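You operate a simulated robot arm through the tools that you are given. There is no shell and no other tool.

Carry out the task below with a simulated robot arm. There is one attempt and no reset: what you move stays moved.

Task
Put things in order on the top of the white table. At the end: the silver valve block is on the white tray; the purple scoop stands where the blue cup stood; the blue cup from the top of the white table stands where the silver valve block stood; the gold pin stands on top of the green blower bulb; whatever was shut is shut again. Leave all else as you found it, and nothing knocked over.

The check looks at the end state, three seconds after you hand in, the way a careful person would. Anything else that was tipped, shoved, dropped, spilled or broken makes it a failure.

Robot
A 7-joint arm with a two-finger gripper, fixed in place. Base frame: the origin is at the foot of the arm, x ahead of it, y to its left, z up; the work surface is at about z = 860. Readings come in mm, degrees, newtons and seconds.
With the tool pointing down near the work surface it reaches from about 340 to 720 mm from the base axis. Its first joint turns from -66.0 to 66.0 degrees. Payload 2.45 kg.
The tool frame sits at the grasp point between the pads (the TCP): z along the fingers, y along the line on which they close. The tips reach 26 mm beyond it. Largest opening 96 mm; the body of the gripper starts 69 mm behind the TCP.
Orientation is told as [roll, pitch, yaw] about the base's x, y, z axes, in that order, counted from this pose: with the fingers straight down and closing along the base's y, the tool's x points along the base's -x, its y along +y and its z along -z.

Tools
- The arm moves only by the tool step_arm. Its argument "targets" is a list of rows, each an object of numbers (a shift or turn left out is 0, a gripper value left out holds the last): "x", "y", "z": the shift along the base's x, y, z in mm; "rx", "ry", "rz": the turn, a rotation vector about the base's x, y, z in degrees; "claw": the finger opening in mm, from 0 to 96. In form: [{"x": .., "y": .., "z": .., "rx": .., "ry": .., "rz": .., "claw": ..}, ...]. A call has 1 to 20 rows; each row is the pose to reach, as a shift and turn from the pose commanded when the call began. A row lasts 0.2 s, in which the tool goes at most 50 mm and 8.6 degrees; a call with a longer step from one row to the next is refused whole, and so is a gripper value outside its range. Where a pose cannot be reached the arm comes as near as it can. A force on the tool above 40 N (or 10 N above the force at the start of the call, whichever is more), or a blocked arm, ends the call early, and 0.2 s more pass. Each finger halts on what it meets, pressing with about 44 N; the grip force reading is that of the motor and also rises with nothing between the fingers. The clock runs only during rows and for 0.2 s after the last one: add rows that repeat a pose to give the fingers time. It gives the time, the measured TCP pose, the force on the tool (base axes), the opening and the grip force at its end, in the units of the frame above (readings bear some noise), with the torque about the TCP (base axes, N m) and any sound that the robot's microphone picked up.
- Cameras (640 x 400 px; columns grow to the right, rows downward): "scene" is fixed at [173.1, -411.7, 1404]; the picture's right is [0.59, -0.80, 0.00], its down [-0.61, -0.45, -0.66] and it looks along [0.53, 0.39, -0.75] (base axes); focal length 262 px, centre (320, 200). "wrist" rides on the gripper at [82, 3, -98] in the tool frame; the picture's right is [-0.04, 1.00, 0.00], its down [-0.73, -0.03, -0.68] and it looks along [-0.68, -0.03, 0.73] (tool axes); focal length 256 px, centre (320, 200). There is no depth. A picture from a camera that has moved, and an enlarged one, comes with that camera's place and axes in the base frame and with its lens.
- grab_frame(camera): a new picture of that camera. It takes no simulated time.
- close_up(camera, box): a new picture of the part [left, top, right, bottom] of that camera's present view, enlarged. It takes no simulated time.
- hand_in(): hands the job in; it is judged then, once.

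Nothing tells you positions but the pictures and the camera data. Unless the task says otherwise, let go and move clear before handing in.

The tools are called by a JSON object that holds its "fn" and its "kwargs". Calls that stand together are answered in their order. step_arm: Moves the arm, as the interface text tells. Its arguments: {"type":"object","properties":{"targets":{"type":"array","items":{"type":"object","properties":{"x":{"type":"number"},"y":{"type":"number"},"z":{"type":"number"},"rx":{"type":"number"},"ry":{"type":"number"},"rz":{"type":"number"},"claw":{"type":"number"}}}}},"required":["targets"]} The other tools are called the same way: grab_frame (camera) takes a picture; close_up (camera, box) takes an enlarged picture of a part of a camera's view; hand_in () hands the job in.

At the start:

```text
clock: 0.0
tool_pos: [354.2, -34.1, 1164.4]
tool_rot: [0.0, 0.0, 0.0]
wrist_force: [0.1, 0.5, -0.8]
ft_torque: [0.0, 0.02, 0.02]
finger_gap: 95.9
finger_force: 0.1
```

scene: 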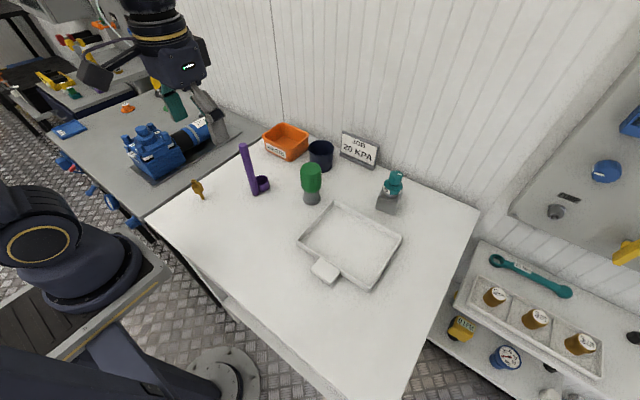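
wrist: 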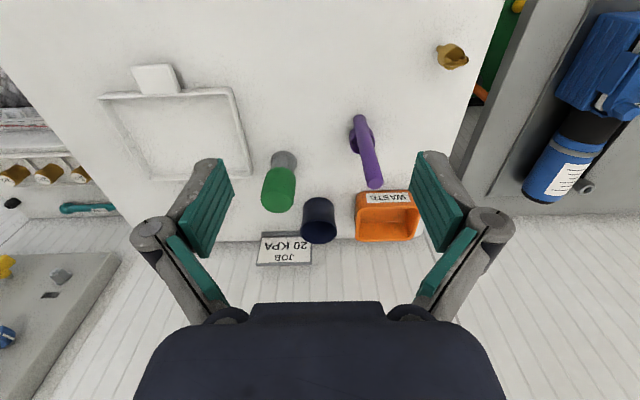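

I see a white table with an orange waste bin, a dark blue cup, a green bulb, a purple scoop, a gold pin, a silver/teal valve block and a white tray. I'll look closer before moving anything.

{"fn": "close_up", "kwargs": {"camera": "scene", "box": [180, 110, 340, 210]}}

{"fn": "close_up", "kwargs": {"camera": "scene", "box": [280, 120, 440, 220]}}

{"fn": "close_up", "kwargs": {"camera": "scene", "box": [270, 180, 430, 300]}}

{"fn": "close_up", "kwargs": {"camera": "wrist", "box": [230, 90, 430, 270]}}

```text
4.00 times, centred on (260, 160) of scene
camera zoom: at [173.1, -411.7, 1404.0], right [0.59, -0.8, 0.0], down [-0.61, -0.45, -0.66], along [0.53, 0.39, -0.75], focal length 1046 px, centre (560, 360)
```

zoom: 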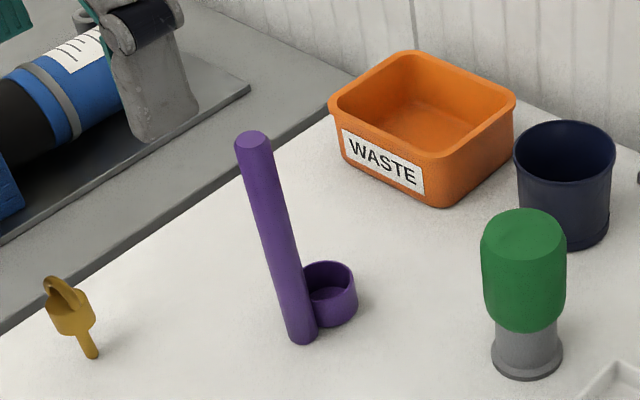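

```text
4.00 times, centred on (360, 170) of scene
camera zoom: at [173.1, -411.7, 1404.0], right [0.59, -0.8, 0.0], down [-0.61, -0.45, -0.66], along [0.53, 0.39, -0.75], focal length 1046 px, centre (160, 320)
```

zoom: 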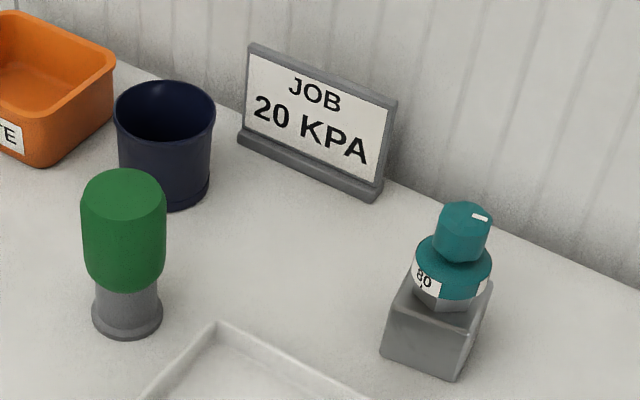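

```text
3.33 times, centred on (350, 240) of scene
camera zoom: at [173.1, -411.7, 1404.0], right [0.59, -0.8, 0.0], down [-0.61, -0.45, -0.66], along [0.53, 0.39, -0.75], focal length 872 px, centre (220, 67)
```

zoom: 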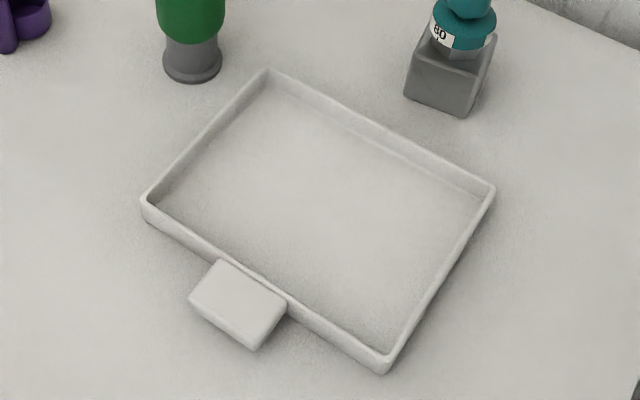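

```text
2.22 times, centred on (330, 180) of wrist
camera zoom: at [272.1, -31.1, 1264.2], right [0.04, 1.0, 0.0], down [0.73, -0.03, 0.68], along [0.68, -0.03, -0.73], focal length 569 px, centre (298, 244)
```

zoom: 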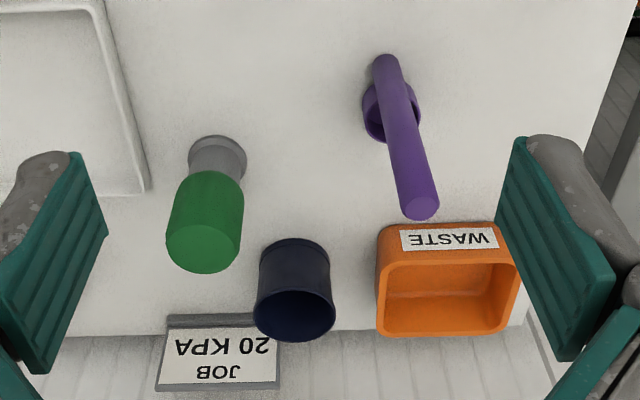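

I have rough positions for everything, and nothing looks closed. I'll zoom in further on the pin, scoop, bulb, valve block and surroundings.

{"fn": "close_up", "kwargs": {"camera": "scene", "box": [180, 170, 220, 205]}}

{"fn": "close_up", "kwargs": {"camera": "scene", "box": [295, 155, 330, 210]}}

{"fn": "close_up", "kwargs": {"camera": "scene", "box": [365, 160, 420, 220]}}

{"fn": "close_up", "kwargs": {"camera": "scene", "box": [232, 135, 282, 205]}}

{"fn": "close_up", "kwargs": {"camera": "scene", "box": [0, 0, 240, 240]}}

{"fn": "close_up", "kwargs": {"camera": "scene", "box": [440, 60, 640, 400]}}

```text
11.43 times, centred on (200, 188) of scene
camera zoom: at [173.1, -411.7, 1404.0], right [0.59, -0.8, 0.0], down [-0.61, -0.45, -0.66], along [0.53, 0.39, -0.75], focal length 2988 px, centre (1691, 343)
```

zoom: 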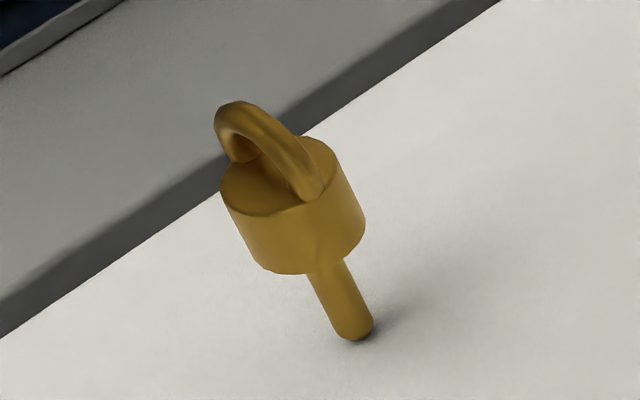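

```text
7.27 times, centred on (312, 182) of scene
camera zoom: at [173.1, -411.7, 1404.0], right [0.59, -0.8, 0.0], down [-0.61, -0.45, -0.66], along [0.53, 0.39, -0.75], focal length 1902 px, centre (374, 327)
```

zoom: 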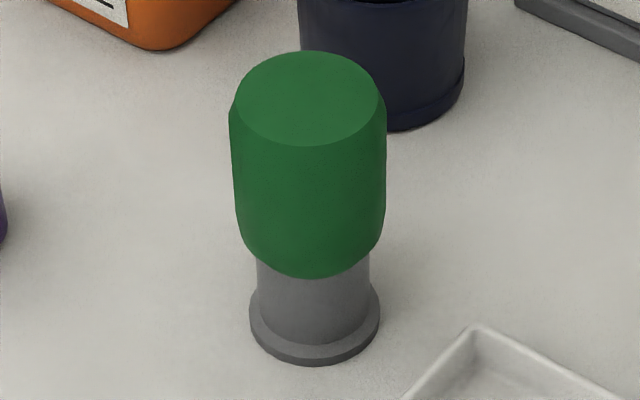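

```text
6.67 times, centred on (392, 190) of scene
camera zoom: at [173.1, -411.7, 1404.0], right [0.59, -0.8, 0.0], down [-0.61, -0.45, -0.66], along [0.53, 0.39, -0.75], focal length 1743 px, centre (-163, 267)
```

zoom: 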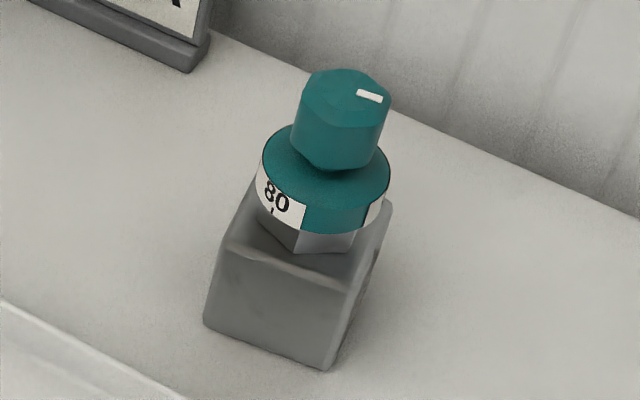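

```text
5.71 times, centred on (257, 170) of scene
camera zoom: at [173.1, -411.7, 1404.0], right [0.59, -0.8, 0.0], down [-0.61, -0.45, -0.66], along [0.53, 0.39, -0.75], focal length 1494 px, centre (680, 371)
```

zoom: 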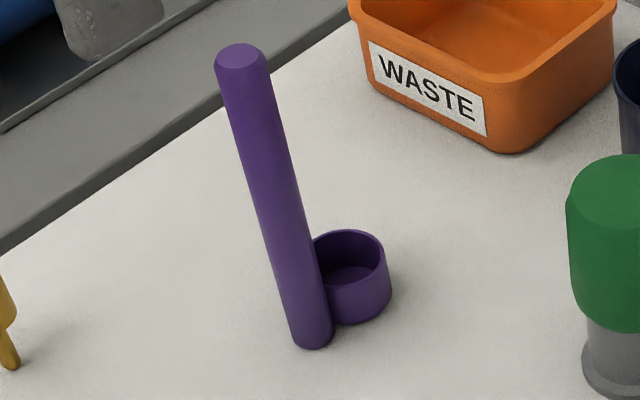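

```text
1.67 times, centred on (120, 120) of scene
camera zoom: at [173.1, -411.7, 1404.0], right [0.59, -0.8, 0.0], down [-0.61, -0.45, -0.66], along [0.53, 0.39, -0.75], focal length 436 px, centre (653, 333)
```

zoom: 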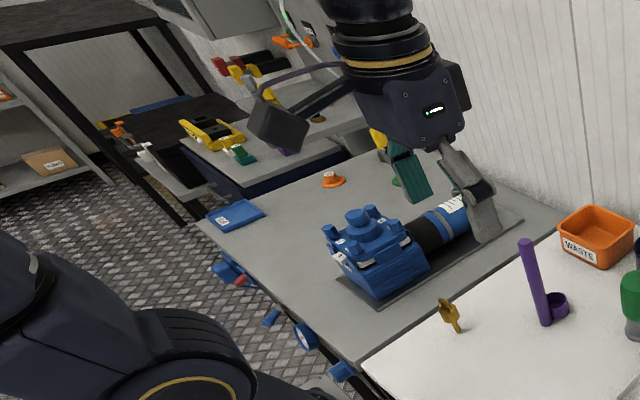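

```text
1.18 times, centred on (540, 230) of scene
camera zoom: at [173.1, -411.7, 1404.0], right [0.59, -0.8, 0.0], down [-0.61, -0.45, -0.66], along [0.53, 0.39, -0.75], focal length 308 px, centre (61, 165)
```

zoom: 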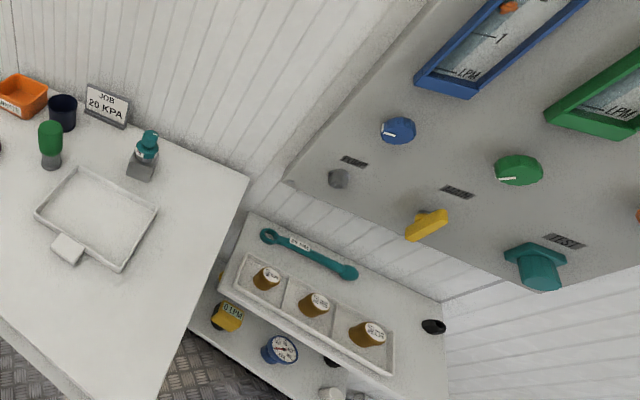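

The arm is at about (354, -34, 1164). I estimate the valve block at (653, -288), cup (670, -50), scoop (467, 31), bulb (541, -111), pin (365, 132) and tray centre (488, -267). I'll move high up towards the valve block to refine this with the wrist camera.

{"fn": "step_arm", "kwargs": {"targets": [{"x": 17, "y": -32, "z": 0}, {"x": 35, "y": -64, "z": 0}, {"x": 52, "y": -96, "z": -10}, {"x": 70, "y": -128, "z": -25}, {"x": 87, "y": -160, "z": -40}, {"x": 104, "y": -192, "z": -60}, {"x": 122, "y": -225, "z": -80}, {"x": 139, "y": -257, "z": -102}, {"x": 139, "y": -257, "z": -102}]}}

{"fn": "grab_frame", "kwargs": {"camera": "wrist"}}

{"fn": "grab_frame", "kwargs": {"camera": "scene"}}

```text
clock: 2.0
tool_pos: [493.5, -293.5, 1064.8]
tool_rot: [0.0, 0.0, 0.1]
wrist_force: [0.1, -0.7, 0.8]
ft_torque: [0.03, 0.01, -0.04]
finger_gap: 96.0
finger_force: 0.0
```

```text
taken
camera wrist: at [411.2, -290.3, 1163.0], right [0.04, 1.0, 0.0], down [0.73, -0.03, 0.68], along [0.68, -0.03, -0.73], focal length 256 px, centre (320, 200)
```

wrist: 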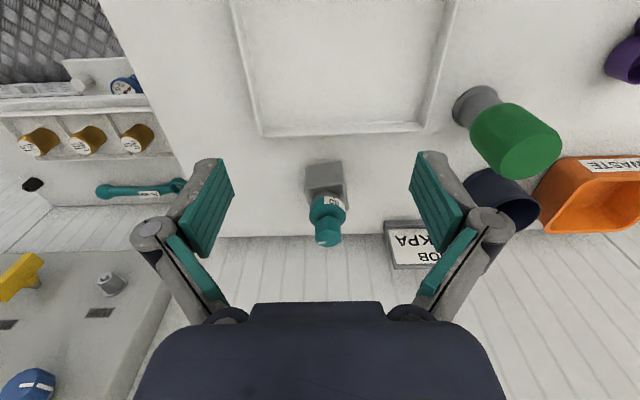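

```text
taken
```

scene: 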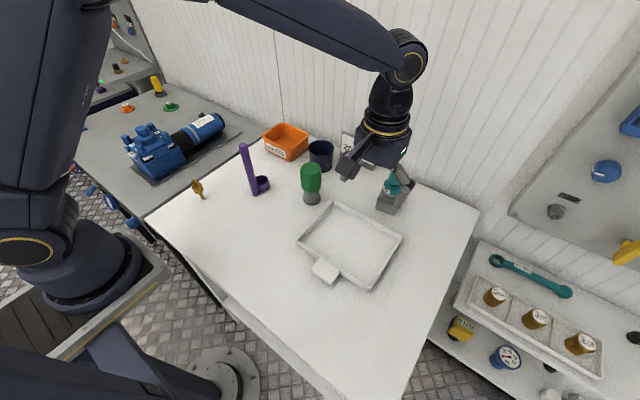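

The valve block is ahead of the gripper with the tray at its near side. I'll enlarge the wrist view of the block to fix its position and yaw.

{"fn": "close_up", "kwargs": {"camera": "wrist", "box": [280, 140, 380, 260]}}

{"fn": "close_up", "kwargs": {"camera": "wrist", "box": [220, 0, 480, 150]}}

```text
3.33 times, centred on (330, 200) of wrist
camera zoom: at [411.2, -290.3, 1163.0], right [0.04, 1.0, 0.0], down [0.73, -0.03, 0.68], along [0.68, -0.03, -0.73], focal length 853 px, centre (287, 200)
```

zoom: 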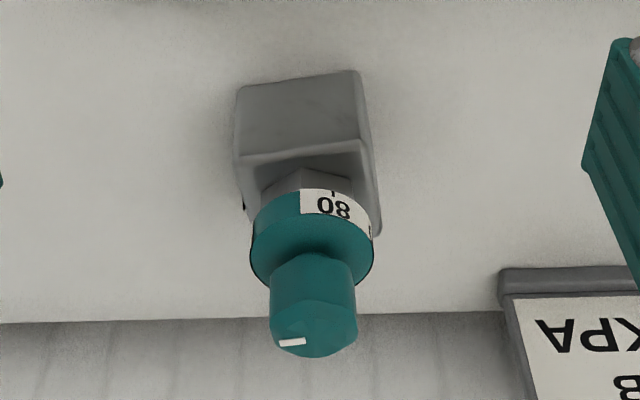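

```text
2.46 times, centred on (350, 75) of wrist
camera zoom: at [411.2, -290.3, 1163.0], right [0.04, 1.0, 0.0], down [0.73, -0.03, 0.68], along [0.68, -0.03, -0.73], focal length 630 px, centre (246, 508)
```

zoom: 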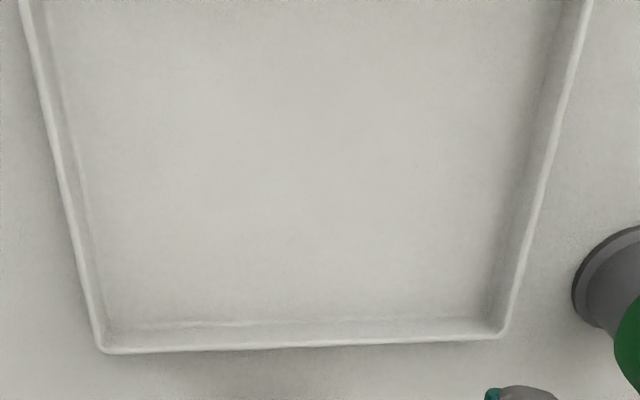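

The block's near face runs from (627, -320) to (620, -269), giving a yaw of about 8.5°, with its centre near (646, -291) and the knob top near z = 982. Next I move above it with yaw 8.5° at a safe height and check alignment.

{"fn": "step_arm", "kwargs": {"targets": [{"x": 38, "rz": 2}, {"x": 76, "rz": 4}, {"x": 114, "rz": 6}, {"x": 152.8, "rz": 8.5, "z": -10}, {"x": 152.8, "rz": 8.5, "z": -10}, {"x": 152.8, "rz": 8.5, "z": -10}]}}

{"fn": "grab_frame", "kwargs": {"camera": "wrist"}}

{"fn": "grab_frame", "kwargs": {"camera": "scene"}}

```text
clock: 3.4
tool_pos: [640.2, -289.6, 1055.0]
tool_rot: [0.1, 0.0, 8.4]
wrist_force: [0.2, 0.4, -0.6]
ft_torque: [-0.04, 0.02, -0.01]
finger_gap: 95.9
finger_force: 0.0
out of reach, approached as far as the arm can: row 4, 5, 6
```

```text
taken
camera wrist: at [559.9, -299.1, 1152.8], right [-0.11, 0.99, 0.0], down [0.73, 0.08, 0.68], along [0.67, 0.07, -0.73], focal length 256 px, centre (320, 200)
```

wrist: 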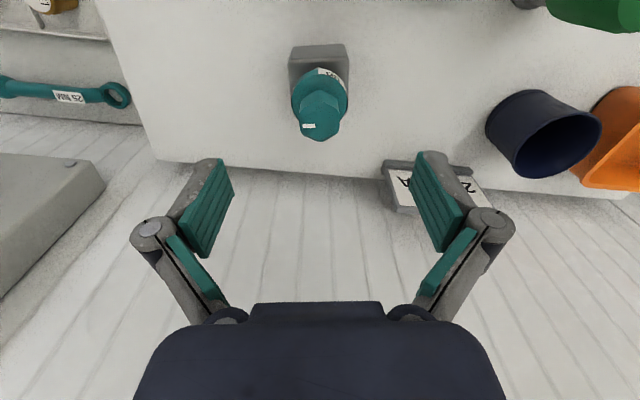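

```text
taken
```

scene: 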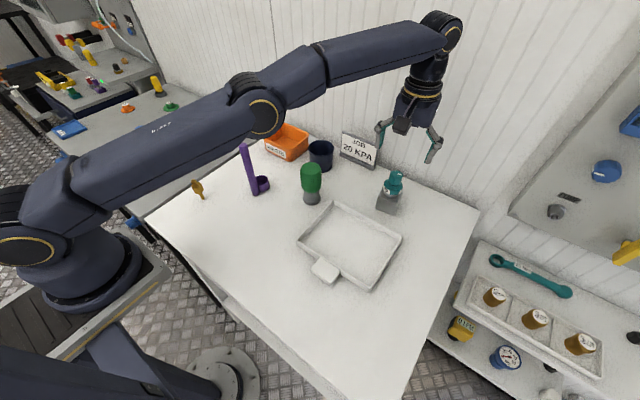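

At this height the reach stops at about x = 640, slightly short of the block. I'll enlarge this view to recheck the block position before going down.

{"fn": "close_up", "kwargs": {"camera": "wrist", "box": [250, 20, 400, 160]}}

{"fn": "close_up", "kwargs": {"camera": "scene", "box": [350, 90, 470, 220]}}

```text
2.86 times, centred on (325, 90) of wrist
camera zoom: at [559.9, -299.1, 1152.8], right [-0.11, 0.99, 0.0], down [0.73, 0.08, 0.68], along [0.67, 0.07, -0.73], focal length 731 px, centre (306, 514)
```

zoom: 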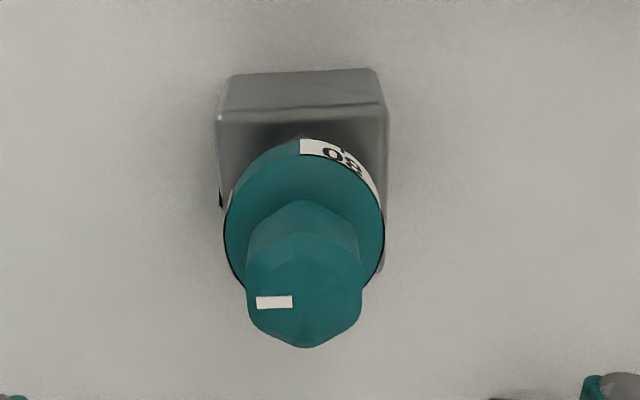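

```text
3.08 times, centred on (410, 155) of scene
camera zoom: at [173.2, -411.7, 1404.0], right [0.59, -0.8, 0.0], down [-0.61, -0.45, -0.66], along [0.53, 0.39, -0.75], focal length 804 px, centre (43, 338)
```

zoom: 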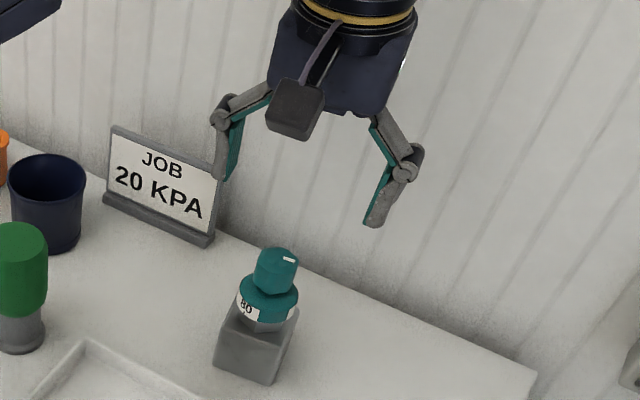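

The two views agree: block centre about (646.5, -290.5), yaw about 9.2°, knob top about z = 982. I'll descend part way and read the pose to see where the commands now start from.

{"fn": "step_arm", "kwargs": {"targets": [{"z": -20, "rz": 0.5}, {"z": -40, "rz": 0.7}, {"z": -40, "rz": 0.7}, {"z": -40, "rz": 0.7}]}}

{"fn": "grab_frame", "kwargs": {"camera": "wrist"}}

```text
clock: 4.4
tool_pos: [640.7, -288.6, 1013.5]
tool_rot: [0.0, 0.0, 9.2]
wrist_force: [0.6, 0.2, -0.2]
ft_torque: [0.02, 0.0, -0.01]
finger_gap: 96.1
finger_force: 0.0
```

```text
taken
camera wrist: at [559.9, -299.2, 1111.7], right [-0.12, 0.99, 0.0], down [0.73, 0.09, 0.68], along [0.67, 0.08, -0.73], focal length 256 px, centre (320, 200)
```

wrist: 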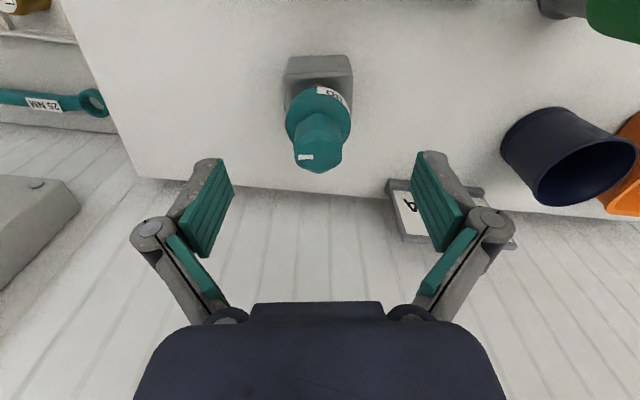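

Pose is about (641, -289, 1013.6). I'll shift +5 in x and -1.5 in y while descending to about z = 919, which keeps the palm just above the knob.

{"fn": "step_arm", "kwargs": {"targets": [{"x": 3, "y": -1, "z": -25}, {"x": 5, "y": -1.5, "z": -50}, {"x": 5, "y": -1.5, "z": -70}, {"x": 5, "y": -1.5, "z": -82}, {"x": 5, "y": -1.5, "z": -90}, {"x": 5, "y": -1.5, "z": -94.5}, {"x": 5, "y": -1.5, "z": -94.5}]}}

{"fn": "grab_frame", "kwargs": {"camera": "wrist"}}

{"fn": "close_up", "kwargs": {"camera": "scene", "box": [340, 100, 460, 220]}}

```text
clock: 6.0
tool_pos: [646.0, -290.1, 917.9]
tool_rot: [0.0, 0.0, 9.2]
wrist_force: [0.6, -0.4, 0.7]
ft_torque: [0.02, 0.0, 0.0]
finger_gap: 95.9
finger_force: 0.0
```

```text
taken
camera wrist: at [565.6, -300.7, 1016.5], right [-0.12, 0.99, 0.0], down [0.73, 0.09, 0.68], along [0.67, 0.08, -0.73], focal length 256 px, centre (320, 200)
```

wrist: 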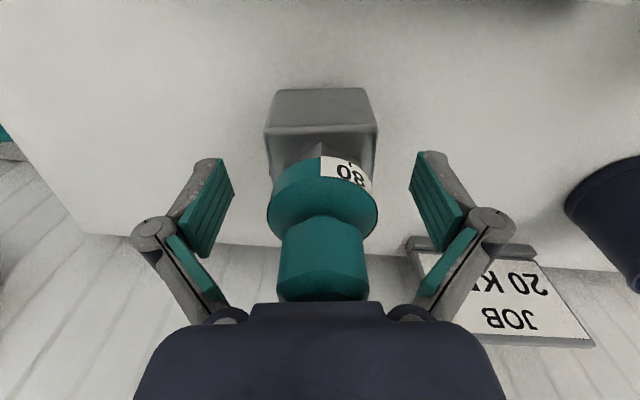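

```text
3.33 times, centred on (400, 160) of scene
camera zoom: at [173.1, -411.7, 1404.0], right [0.59, -0.8, 0.0], down [-0.61, -0.45, -0.66], along [0.53, 0.39, -0.75], focal length 872 px, centre (53, 333)
```

zoom: 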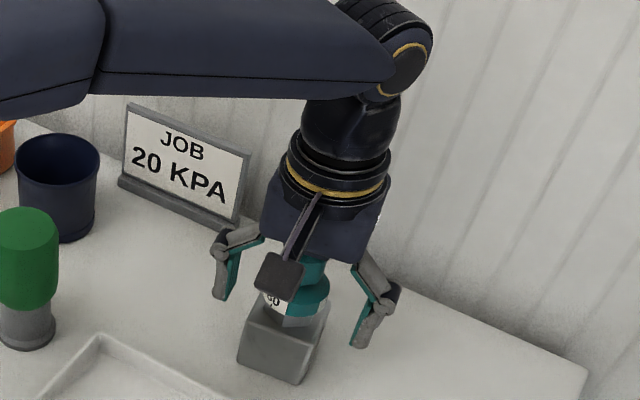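

The block sits centred between the fingers, with the palm just above the knob. Closing now.

{"fn": "step_arm", "kwargs": {"targets": [{"claw": 80}, {"claw": 65}, {"claw": 56}, {"claw": 50}, {"claw": 40}, {"claw": 40}, {"claw": 40}, {"claw": 40}]}}

{"fn": "grab_frame", "kwargs": {"camera": "wrist"}}

{"fn": "close_up", "kwargs": {"camera": "scene", "box": [340, 100, 460, 220]}}

```text
clock: 7.8
tool_pos: [645.9, -289.7, 917.8]
tool_rot: [0.0, 0.0, 9.1]
wrist_force: [-0.7, 1.0, 2.9]
ft_torque: [0.07, 0.06, -0.03]
finger_gap: 53.3
finger_force: 43.6
```

```text
taken
camera wrist: at [565.7, -300.6, 1017.0], right [-0.12, 0.99, 0.0], down [0.73, 0.09, 0.68], along [0.67, 0.08, -0.73], focal length 256 px, centre (320, 200)
```

wrist: 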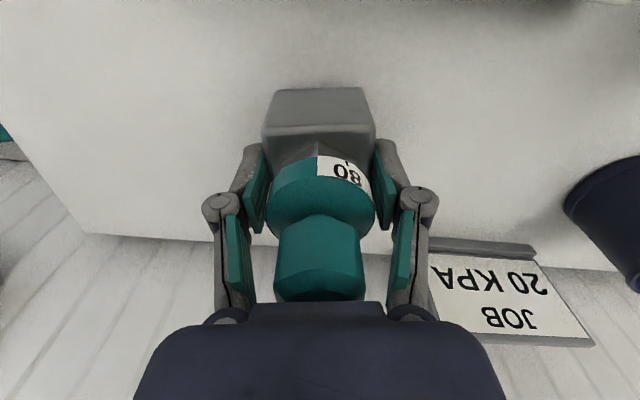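

```text
3.33 times, centred on (400, 160) of scene
camera zoom: at [173.1, -411.7, 1404.0], right [0.59, -0.8, 0.0], down [-0.61, -0.45, -0.66], along [0.53, 0.39, -0.75], focal length 872 px, centre (53, 333)
```

zoom: 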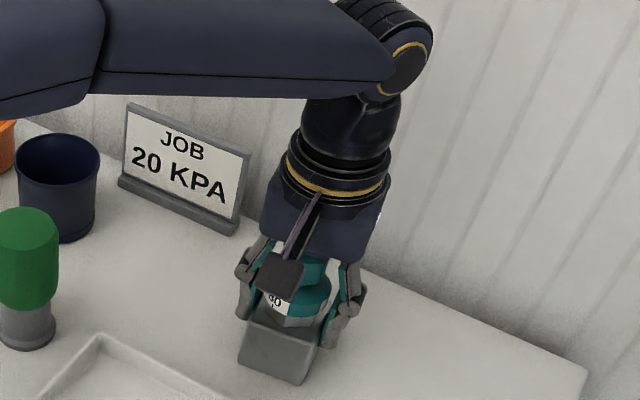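

Gap reads 53 mm with full grip force, so the fingers are on the block. Now a slow lift and check.

{"fn": "step_arm", "kwargs": {"targets": [{"z": 5}, {"z": 12}, {"z": 20}, {"z": 30}, {"z": 30}]}}

{"fn": "close_up", "kwargs": {"camera": "scene", "box": [340, 100, 460, 220]}}

```text
clock: 9.0
tool_pos: [647.2, -289.4, 949.4]
tool_rot: [0.0, 0.0, 9.2]
wrist_force: [0.5, 0.0, -0.4]
ft_torque: [0.0, 0.0, 0.01]
finger_gap: 53.1
finger_force: 43.4
```

```text
3.33 times, centred on (400, 160) of scene
camera zoom: at [173.2, -411.7, 1403.9], right [0.59, -0.8, 0.0], down [-0.61, -0.45, -0.66], along [0.53, 0.39, -0.75], focal length 872 px, centre (53, 333)
```

zoom: 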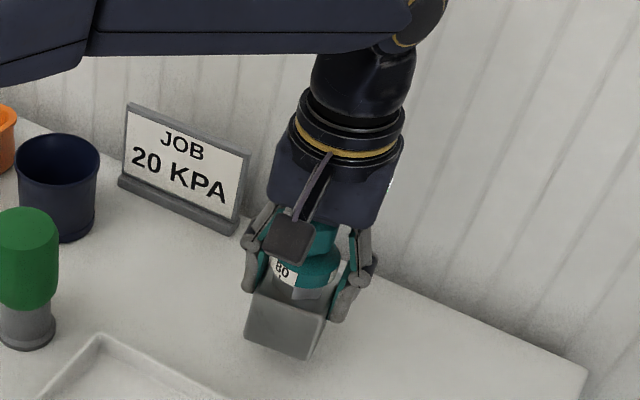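

The block is lifted and hanging straight. I'll carry it to above the tray centre at about (490, -268), turning it square on the way.

{"fn": "step_arm", "kwargs": {"targets": [{"x": -10, "y": 0, "z": 15}, {"x": -35, "y": 4, "z": 25, "rz": -2}, {"x": -70, "y": 9, "z": 25, "rz": -4}, {"x": -105, "y": 14, "z": 25, "rz": -6}, {"x": -135, "y": 19, "z": 25, "rz": -8}, {"x": -156, "y": 22, "z": 25, "rz": -9.2}, {"x": -156, "y": 22, "z": 25, "rz": -9.2}]}}

{"fn": "grab_frame", "kwargs": {"camera": "wrist"}}

{"fn": "close_up", "kwargs": {"camera": "scene", "box": [280, 130, 440, 300]}}

```text
clock: 10.6
tool_pos: [488.1, -267.4, 972.9]
tool_rot: [0.1, 0.0, 0.0]
wrist_force: [0.2, -0.4, -0.5]
ft_torque: [0.01, 0.01, 0.03]
finger_gap: 53.0
finger_force: 43.7
```

```text
taken
camera wrist: at [407.3, -264.2, 1072.1], right [0.04, 1.0, 0.0], down [0.73, -0.03, 0.68], along [0.68, -0.03, -0.73], focal length 256 px, centre (320, 200)
```

wrist: 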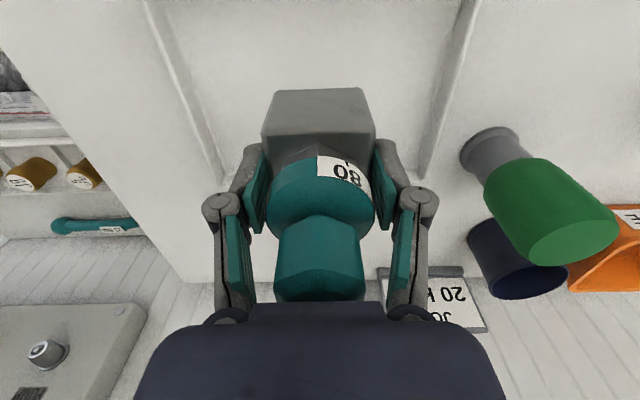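

```text
2.35 times, centred on (360, 215) of scene
camera zoom: at [173.1, -411.7, 1403.9], right [0.59, -0.8, 0.0], down [-0.61, -0.45, -0.66], along [0.53, 0.39, -0.75], focal length 615 px, centre (226, 165)
```

zoom: 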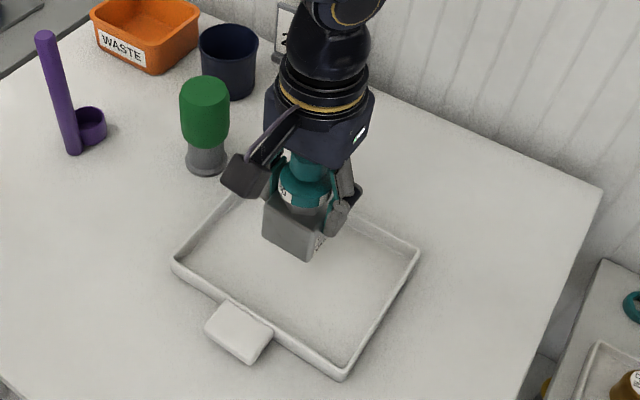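

The block is over the tray centre with its bottom near z = 915. I'll lower it to just above the floor, then feel for contact in small steps.

{"fn": "step_arm", "kwargs": {"targets": [{"z": -15}, {"z": -30}, {"z": -40}, {"z": -44}, {"z": -46}, {"z": -47}, {"z": -48}, {"z": -48}]}}

{"fn": "close_up", "kwargs": {"camera": "scene", "box": [330, 190, 410, 260]}}

```text
clock: 12.4
tool_pos: [489.6, -268.5, 925.1]
tool_rot: [0.0, 0.0, 0.0]
wrist_force: [-0.6, 0.5, -1.0]
ft_torque: [0.02, -0.02, 0.0]
finger_gap: 53.3
finger_force: 44.3
```

```text
5.71 times, centred on (370, 225) of scene
camera zoom: at [173.2, -411.7, 1403.9], right [0.59, -0.8, 0.0], down [-0.61, -0.45, -0.66], along [0.53, 0.39, -0.75], focal length 1494 px, centre (34, 57)
```

zoom: 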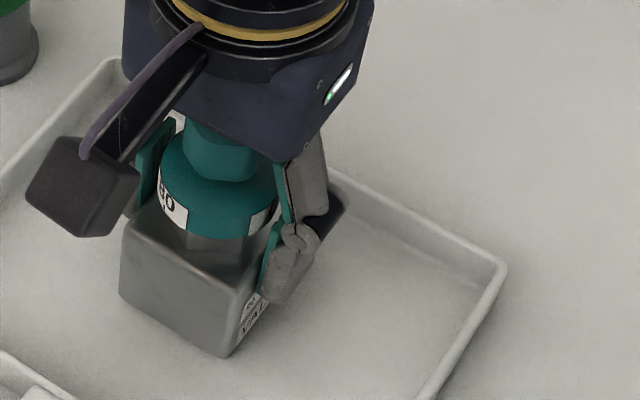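

It's almost down with no contact force yet, so I'll go on in fine steps.

{"fn": "step_arm", "kwargs": {"targets": [{"z": -0.7}, {"z": -1.4}, {"z": -2.1}, {"z": -2.8}, {"z": -2.8}]}}

```text
clock: 13.6
tool_pos: [490.2, -267.9, 923.5]
tool_rot: [0.0, 0.0, 0.0]
wrist_force: [1.0, -0.1, -0.3]
ft_torque: [0.01, 0.01, 0.0]
finger_gap: 53.6
finger_force: 44.1
```

{"fn": "step_arm", "kwargs": {"targets": [{"z": -0.7}, {"z": -1.4}, {"z": -2.1}, {"z": -2.1}]}}

```text
clock: 14.6
tool_pos: [490.7, -267.9, 923.1]
tool_rot: [0.0, -0.1, 0.0]
wrist_force: [-4.9, 1.9, 25.0]
ft_torque: [0.21, 0.44, 0.02]
finger_gap: 53.1
finger_force: 43.8
```

Contact: the upward force is now 25 N. I'll ease off slightly and open the fingers.

{"fn": "step_arm", "kwargs": {"targets": [{"z": 1.2}, {"z": 1.2, "claw": 56}, {"z": 1.2, "claw": 65}, {"z": 1.2, "claw": 80}, {"z": 1.2, "claw": 96}, {"z": 1.2, "claw": 96}]}}

{"fn": "grab_frame", "kwargs": {"camera": "wrist"}}

```text
clock: 16.0
tool_pos: [490.9, -267.5, 921.3]
tool_rot: [0.0, 0.0, 0.0]
wrist_force: [-0.6, -0.5, 0.3]
ft_torque: [0.0, 0.0, 0.02]
finger_gap: 95.9
finger_force: 0.0
```

```text
taken
camera wrist: at [408.7, -265.0, 1020.8], right [0.04, 1.0, 0.0], down [0.73, -0.03, 0.68], along [0.68, -0.03, -0.73], focal length 256 px, centre (320, 200)
```

wrist: 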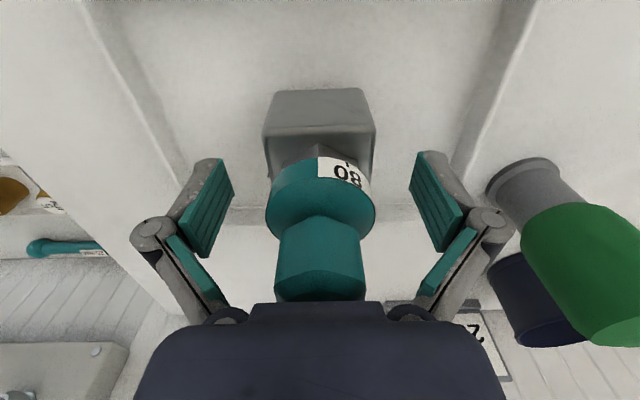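

Released. Rising straight up clear of the knob, then moving to view the cup.

{"fn": "step_arm", "kwargs": {"targets": [{"z": 15}, {"z": 40}, {"z": 80}, {"z": 120}, {"z": 155}, {"y": 45, "z": 155}, {"y": 90, "z": 155}, {"y": 135, "z": 155}, {"y": 180, "z": 155}, {"y": 218, "z": 155}, {"y": 218, "z": 155}]}}

{"fn": "grab_frame", "kwargs": {"camera": "wrist"}}

{"fn": "close_up", "kwargs": {"camera": "wrist", "box": [260, 130, 440, 250]}}

{"fn": "close_up", "kwargs": {"camera": "scene", "box": [280, 170, 430, 300]}}

```text
clock: 18.4
tool_pos: [489.2, -51.4, 1076.7]
tool_rot: [0.1, 0.1, 0.1]
wrist_force: [-0.2, 0.1, 0.1]
ft_torque: [0.01, 0.02, 0.0]
finger_gap: 96.0
finger_force: 0.1
```

```text
taken
camera wrist: at [407.9, -47.3, 1174.5], right [0.04, 1.0, 0.0], down [0.73, -0.03, 0.68], along [0.68, -0.03, -0.73], focal length 256 px, centre (320, 200)
```

wrist: 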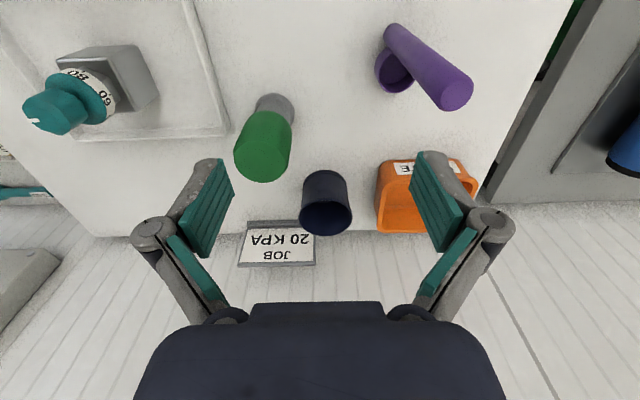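

```text
3.33 times, centred on (350, 190) of wrist
camera zoom: at [407.9, -47.3, 1174.5], right [0.04, 1.0, 0.0], down [0.73, -0.03, 0.68], along [0.68, -0.03, -0.73], focal length 853 px, centre (220, 233)
```

zoom: 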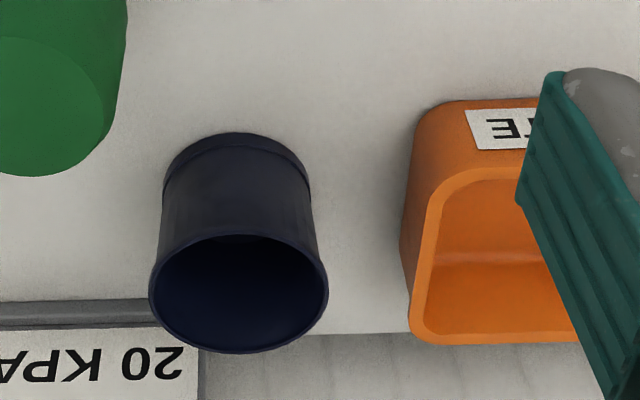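

```text
3.08 times, centred on (355, 235) of scene
camera zoom: at [173.2, -411.7, 1404.0], right [0.59, -0.8, 0.0], down [-0.61, -0.45, -0.66], along [0.53, 0.39, -0.75], focal length 804 px, centre (212, 92)
```

zoom: 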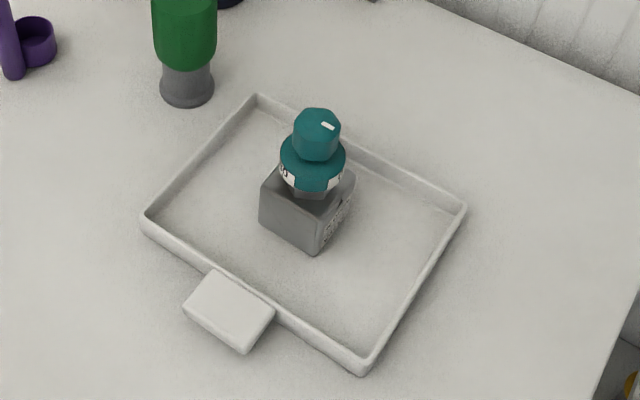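

The valve block stands in the tray. The cup centre comes out at about (670, -50) with its rim near z = 930 and the bin close on its +y side, so I'll grasp along a diagonal (yaw -70°) to keep the knuckles clear of bin, sign and bulb.

{"fn": "step_arm", "kwargs": {"targets": [{"x": 18, "rz": -8}, {"x": 36, "rz": -16}, {"x": 54, "rz": -24}, {"x": 72, "rz": -32}, {"x": 95, "rz": -40}, {"x": 120, "rz": -48}, {"x": 145, "rz": -56}, {"x": 165, "rz": -64, "z": -10}, {"x": 180, "rz": -70, "z": -25}, {"x": 180, "rz": -70, "z": -35}, {"x": 180, "rz": -70, "z": -35}]}}

{"fn": "grab_frame", "kwargs": {"camera": "wrist"}}

{"fn": "grab_frame", "kwargs": {"camera": "scene"}}

```text
clock: 20.8
tool_pos: [669.1, -50.3, 1041.2]
tool_rot: [0.0, 0.0, -70.1]
wrist_force: [0.2, -0.4, 0.0]
ft_torque: [0.02, 0.0, -0.04]
finger_gap: 96.1
finger_force: 0.0
```

```text
taken
camera wrist: at [644.4, 28.1, 1139.9], right [0.95, 0.3, 0.0], down [0.22, -0.7, 0.68], along [0.21, -0.65, -0.73], focal length 256 px, centre (320, 200)
```

wrist: 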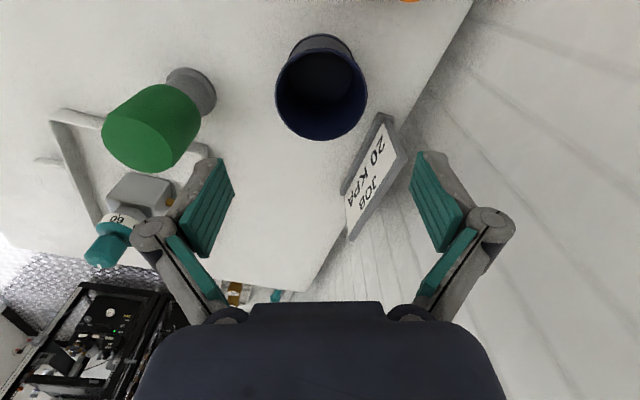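

```text
taken
```

scene: 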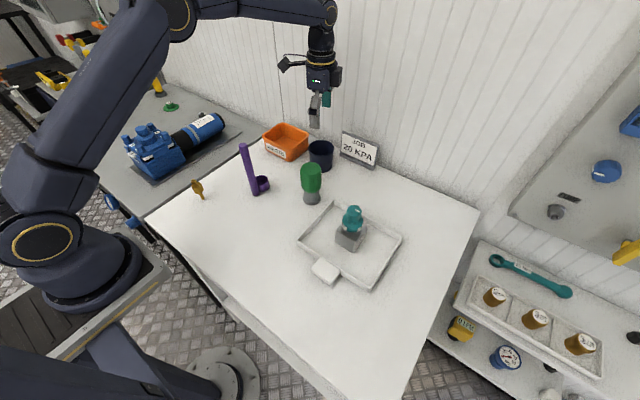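

{"fn": "close_up", "kwargs": {"camera": "wrist", "box": [240, 0, 420, 160]}}

{"fn": "close_up", "kwargs": {"camera": "scene", "box": [250, 40, 400, 210]}}

```text
2.50 times, centred on (330, 80) of wrist
camera zoom: at [644.4, 28.1, 1139.9], right [0.95, 0.3, 0.0], down [0.22, -0.7, 0.68], along [0.21, -0.65, -0.73], focal length 640 px, centre (295, 500)
```

zoom: 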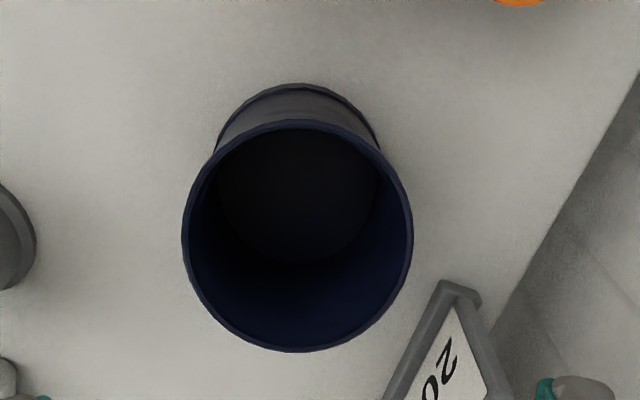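

```text
2.35 times, centred on (325, 125) of scene
camera zoom: at [173.1, -411.7, 1404.0], right [0.59, -0.8, 0.0], down [-0.61, -0.45, -0.66], along [0.53, 0.39, -0.75], focal length 615 px, centre (308, 376)
```

zoom: 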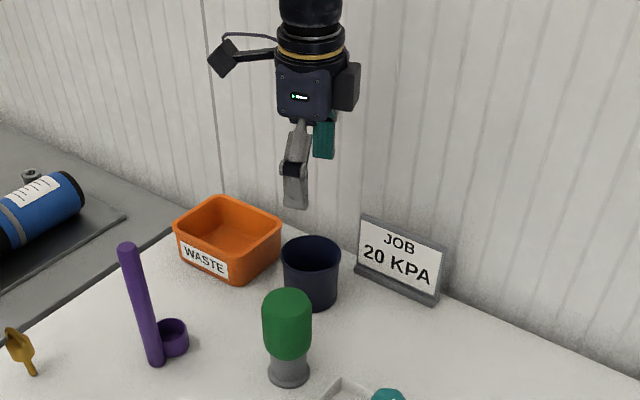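

The cup rim centre measures (670.5, -51.8), within 0.5 mm of the finger midline. Descending straight down to about z = 912.

{"fn": "step_arm", "kwargs": {"targets": [{"x": 1, "y": -1.5, "z": -20}, {"x": 1, "y": -1.5, "z": -45}, {"x": 1, "y": -1.5, "z": -70}, {"x": 1, "y": -1.5, "z": -90}, {"x": 1, "y": -1.5, "z": -110}, {"x": 1, "y": -1.5, "z": -122}, {"x": 1, "y": -1.5, "z": -129.5}, {"x": 1, "y": -1.5, "z": -129.5}]}}

{"fn": "grab_frame", "kwargs": {"camera": "wrist"}}

{"fn": "close_up", "kwargs": {"camera": "scene", "box": [250, 90, 400, 220]}}

```text
clock: 22.6
tool_pos: [671.0, -53.8, 912.0]
tool_rot: [0.0, 0.0, -70.0]
wrist_force: [-0.4, 0.8, 0.0]
ft_torque: [-0.01, 0.02, -0.03]
finger_gap: 96.0
finger_force: 0.2
```

```text
taken
camera wrist: at [645.9, 25.3, 1010.8], right [0.95, 0.3, 0.0], down [0.22, -0.7, 0.68], along [0.21, -0.65, -0.73], focal length 256 px, centre (320, 200)
```

wrist: 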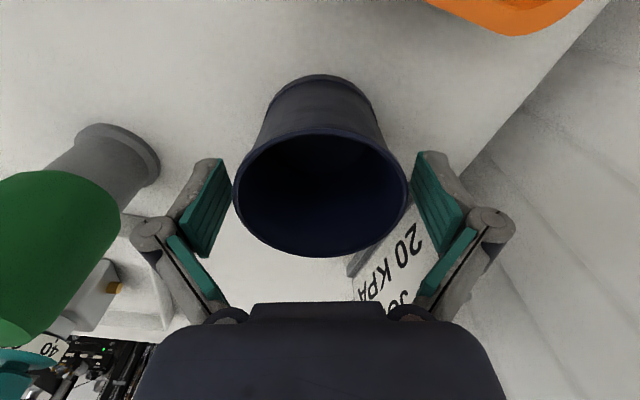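

```text
3.08 times, centred on (325, 155) of scene
camera zoom: at [173.1, -411.7, 1404.0], right [0.59, -0.8, 0.0], down [-0.61, -0.45, -0.66], along [0.53, 0.39, -0.75], focal length 804 px, centre (305, 338)
```

zoom: 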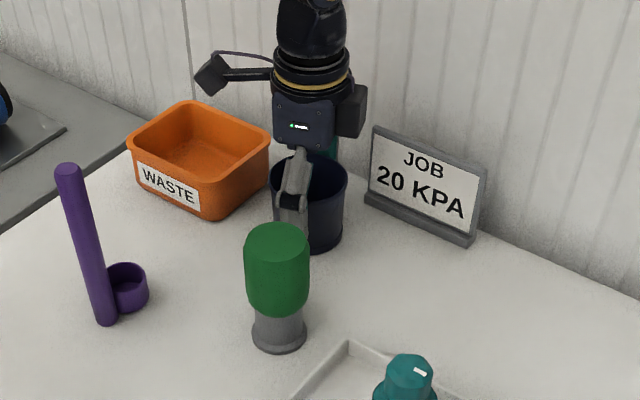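

The cup is centred between the fingers, so I'm closing gently.

{"fn": "step_arm", "kwargs": {"targets": [{"claw": 86}, {"claw": 80}, {"claw": 76}, {"claw": 72}, {"claw": 66}, {"claw": 60}, {"claw": 60}, {"claw": 60}]}}

{"fn": "grab_frame", "kwargs": {"camera": "wrist"}}

```text
clock: 24.4
tool_pos: [671.1, -52.4, 912.5]
tool_rot: [0.0, 0.0, -70.0]
wrist_force: [-0.9, -0.2, 5.7]
ft_torque: [0.02, 0.09, 0.01]
finger_gap: 72.8
finger_force: 44.4
```

```text
taken
camera wrist: at [646.0, 25.3, 1011.4], right [0.95, 0.3, 0.0], down [0.22, -0.7, 0.68], along [0.21, -0.65, -0.73], focal length 256 px, centre (320, 200)
```

wrist: 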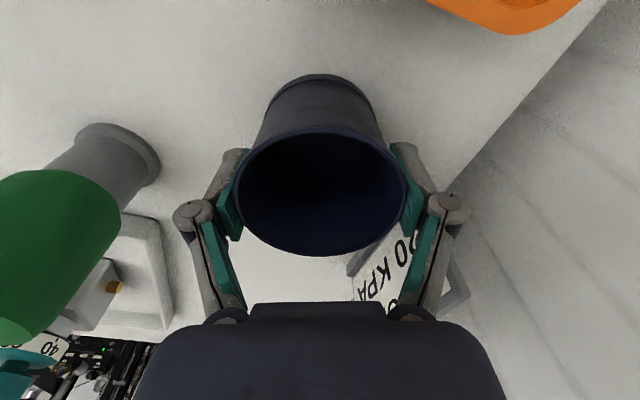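

Gripped at 72.8 mm. Lifting slowly and checking.

{"fn": "step_arm", "kwargs": {"targets": [{"z": 4}, {"z": 10}, {"z": 20}, {"z": 35}, {"z": 50}, {"z": 60}, {"z": 60}]}}

{"fn": "grab_frame", "kwargs": {"camera": "wrist"}}

{"fn": "close_up", "kwargs": {"camera": "scene", "box": [250, 90, 400, 220]}}

```text
clock: 26.0
tool_pos: [669.0, -52.8, 972.6]
tool_rot: [0.1, 0.0, -69.9]
wrist_force: [0.3, -1.0, -0.4]
ft_torque: [-0.03, 0.03, -0.02]
finger_gap: 72.5
finger_force: 43.3
```

```text
taken
camera wrist: at [645.5, 25.1, 1070.8], right [0.95, 0.3, 0.0], down [0.22, -0.7, 0.68], along [0.21, -0.65, -0.73], focal length 256 px, centre (320, 200)
```

wrist: 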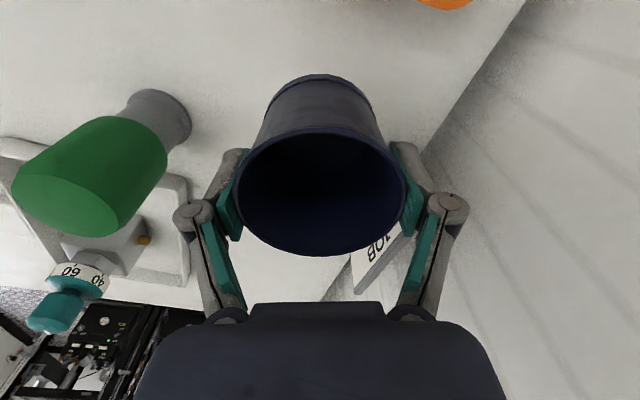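

```text
3.08 times, centred on (325, 155) of scene
camera zoom: at [173.1, -411.7, 1404.0], right [0.59, -0.8, 0.0], down [-0.61, -0.45, -0.66], along [0.53, 0.39, -0.75], focal length 804 px, centre (305, 338)
```

zoom: 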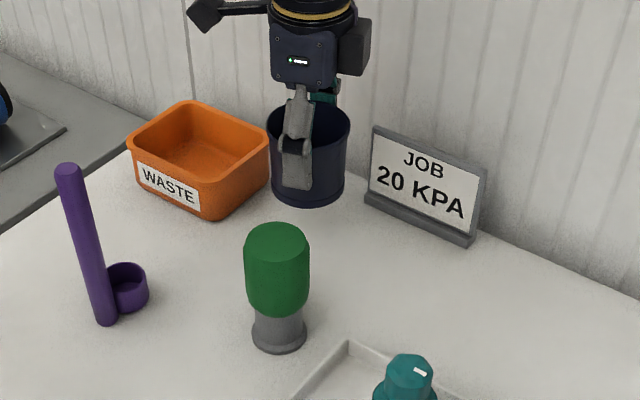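

The cup is hanging straight. I'll carry it over to above the block's old place at (646, -290).

{"fn": "step_arm", "kwargs": {"targets": [{"x": -8, "y": -35}, {"x": -14, "y": -75}, {"x": -20, "y": -115}, {"x": -24, "y": -155}, {"x": -26, "y": -195}, {"x": -27, "y": -225}, {"x": -27, "y": -236}, {"x": -27, "y": -236, "z": -10}, {"x": -24.5, "y": -237.5, "z": -25}, {"x": -24.5, "y": -237.5, "z": -25}]}}

{"fn": "grab_frame", "kwargs": {"camera": "wrist"}}

{"fn": "grab_frame", "kwargs": {"camera": "scene"}}

```text
clock: 28.2
tool_pos: [645.5, -290.0, 947.9]
tool_rot: [-0.1, 0.1, -70.1]
wrist_force: [0.4, -0.1, -0.1]
ft_torque: [0.0, 0.01, 0.02]
finger_gap: 72.8
finger_force: 43.2
```

```text
taken
camera wrist: at [621.2, -211.9, 1046.4], right [0.95, 0.3, 0.0], down [0.22, -0.7, 0.68], along [0.21, -0.65, -0.73], focal length 256 px, centre (320, 200)
```

wrist: 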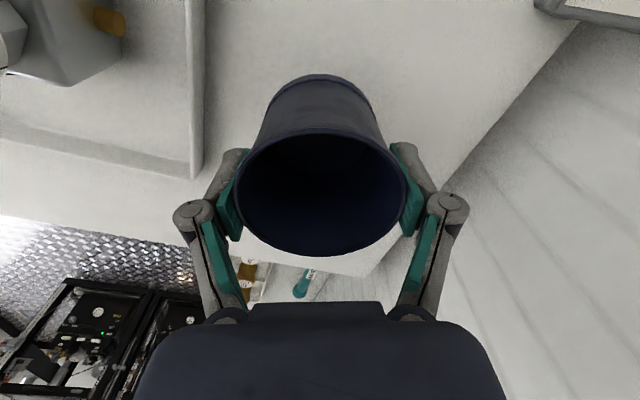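

```text
taken
```

scene: 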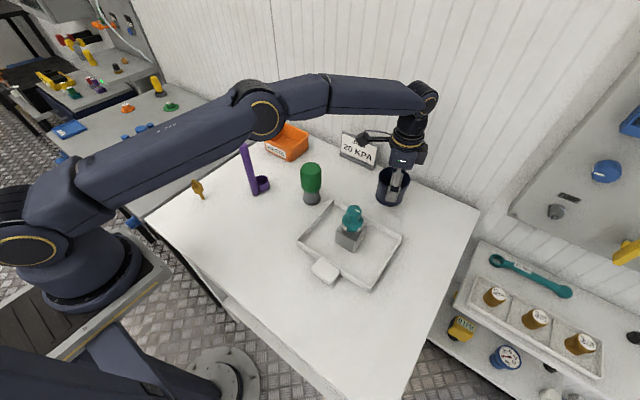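

The cup is over (646.3, -290). I'll lower it to just above the table, then feel for contact.

{"fn": "step_arm", "kwargs": {"targets": [{"z": -10}, {"z": -20}, {"z": -28}, {"z": -32}, {"z": -33}, {"z": -33.7}, {"z": -34.4}, {"z": -35.1}, {"z": -35.1}]}}

```text
clock: 30.2
tool_pos: [646.4, -290.3, 912.8]
tool_rot: [0.0, 0.0, -70.0]
wrist_force: [-1.5, 0.2, 6.5]
ft_torque: [0.04, 0.07, -0.01]
finger_gap: 72.2
finger_force: 44.0
```

Light contact (6.5 N, the same as when it was gripped on the table). Opening the fingers.

{"fn": "step_arm", "kwargs": {"targets": [{"z": 0, "claw": 74}, {"z": 0, "claw": 78}, {"z": 0, "claw": 84}, {"z": 0, "claw": 90}, {"z": 0, "claw": 96}, {"z": 0, "claw": 96}]}}

{"fn": "grab_frame", "kwargs": {"camera": "wrist"}}

{"fn": "close_up", "kwargs": {"camera": "scene", "box": [330, 120, 450, 230]}}

```text
clock: 31.6
tool_pos: [647.3, -288.7, 911.1]
tool_rot: [0.0, 0.0, -69.9]
wrist_force: [-0.2, -0.8, 0.0]
ft_torque: [-0.03, -0.02, -0.02]
finger_gap: 96.2
finger_force: 0.0
```

```text
taken
camera wrist: at [621.8, -212.0, 1010.7], right [0.95, 0.3, 0.0], down [0.22, -0.7, 0.68], along [0.21, -0.65, -0.73], focal length 256 px, centre (320, 200)
```

wrist: 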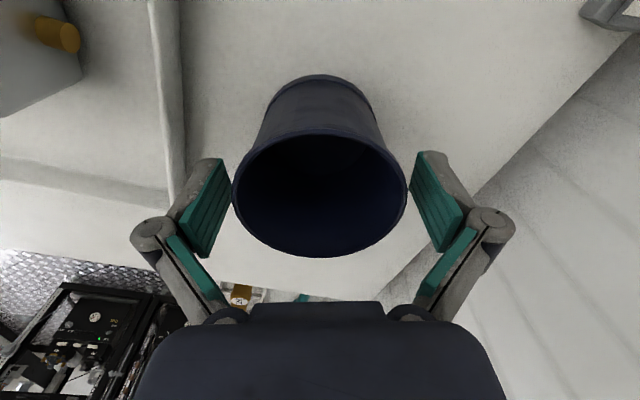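

```text
3.64 times, centred on (390, 175) of scene
camera zoom: at [173.1, -411.7, 1404.0], right [0.59, -0.8, 0.0], down [-0.61, -0.45, -0.66], along [0.53, 0.39, -0.75], focal length 951 px, centre (66, 291)
```

zoom: 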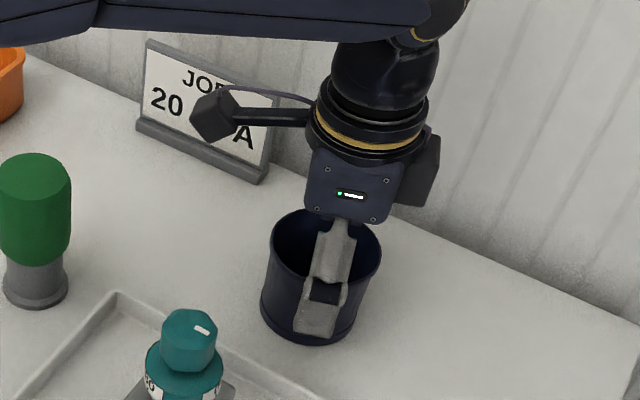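

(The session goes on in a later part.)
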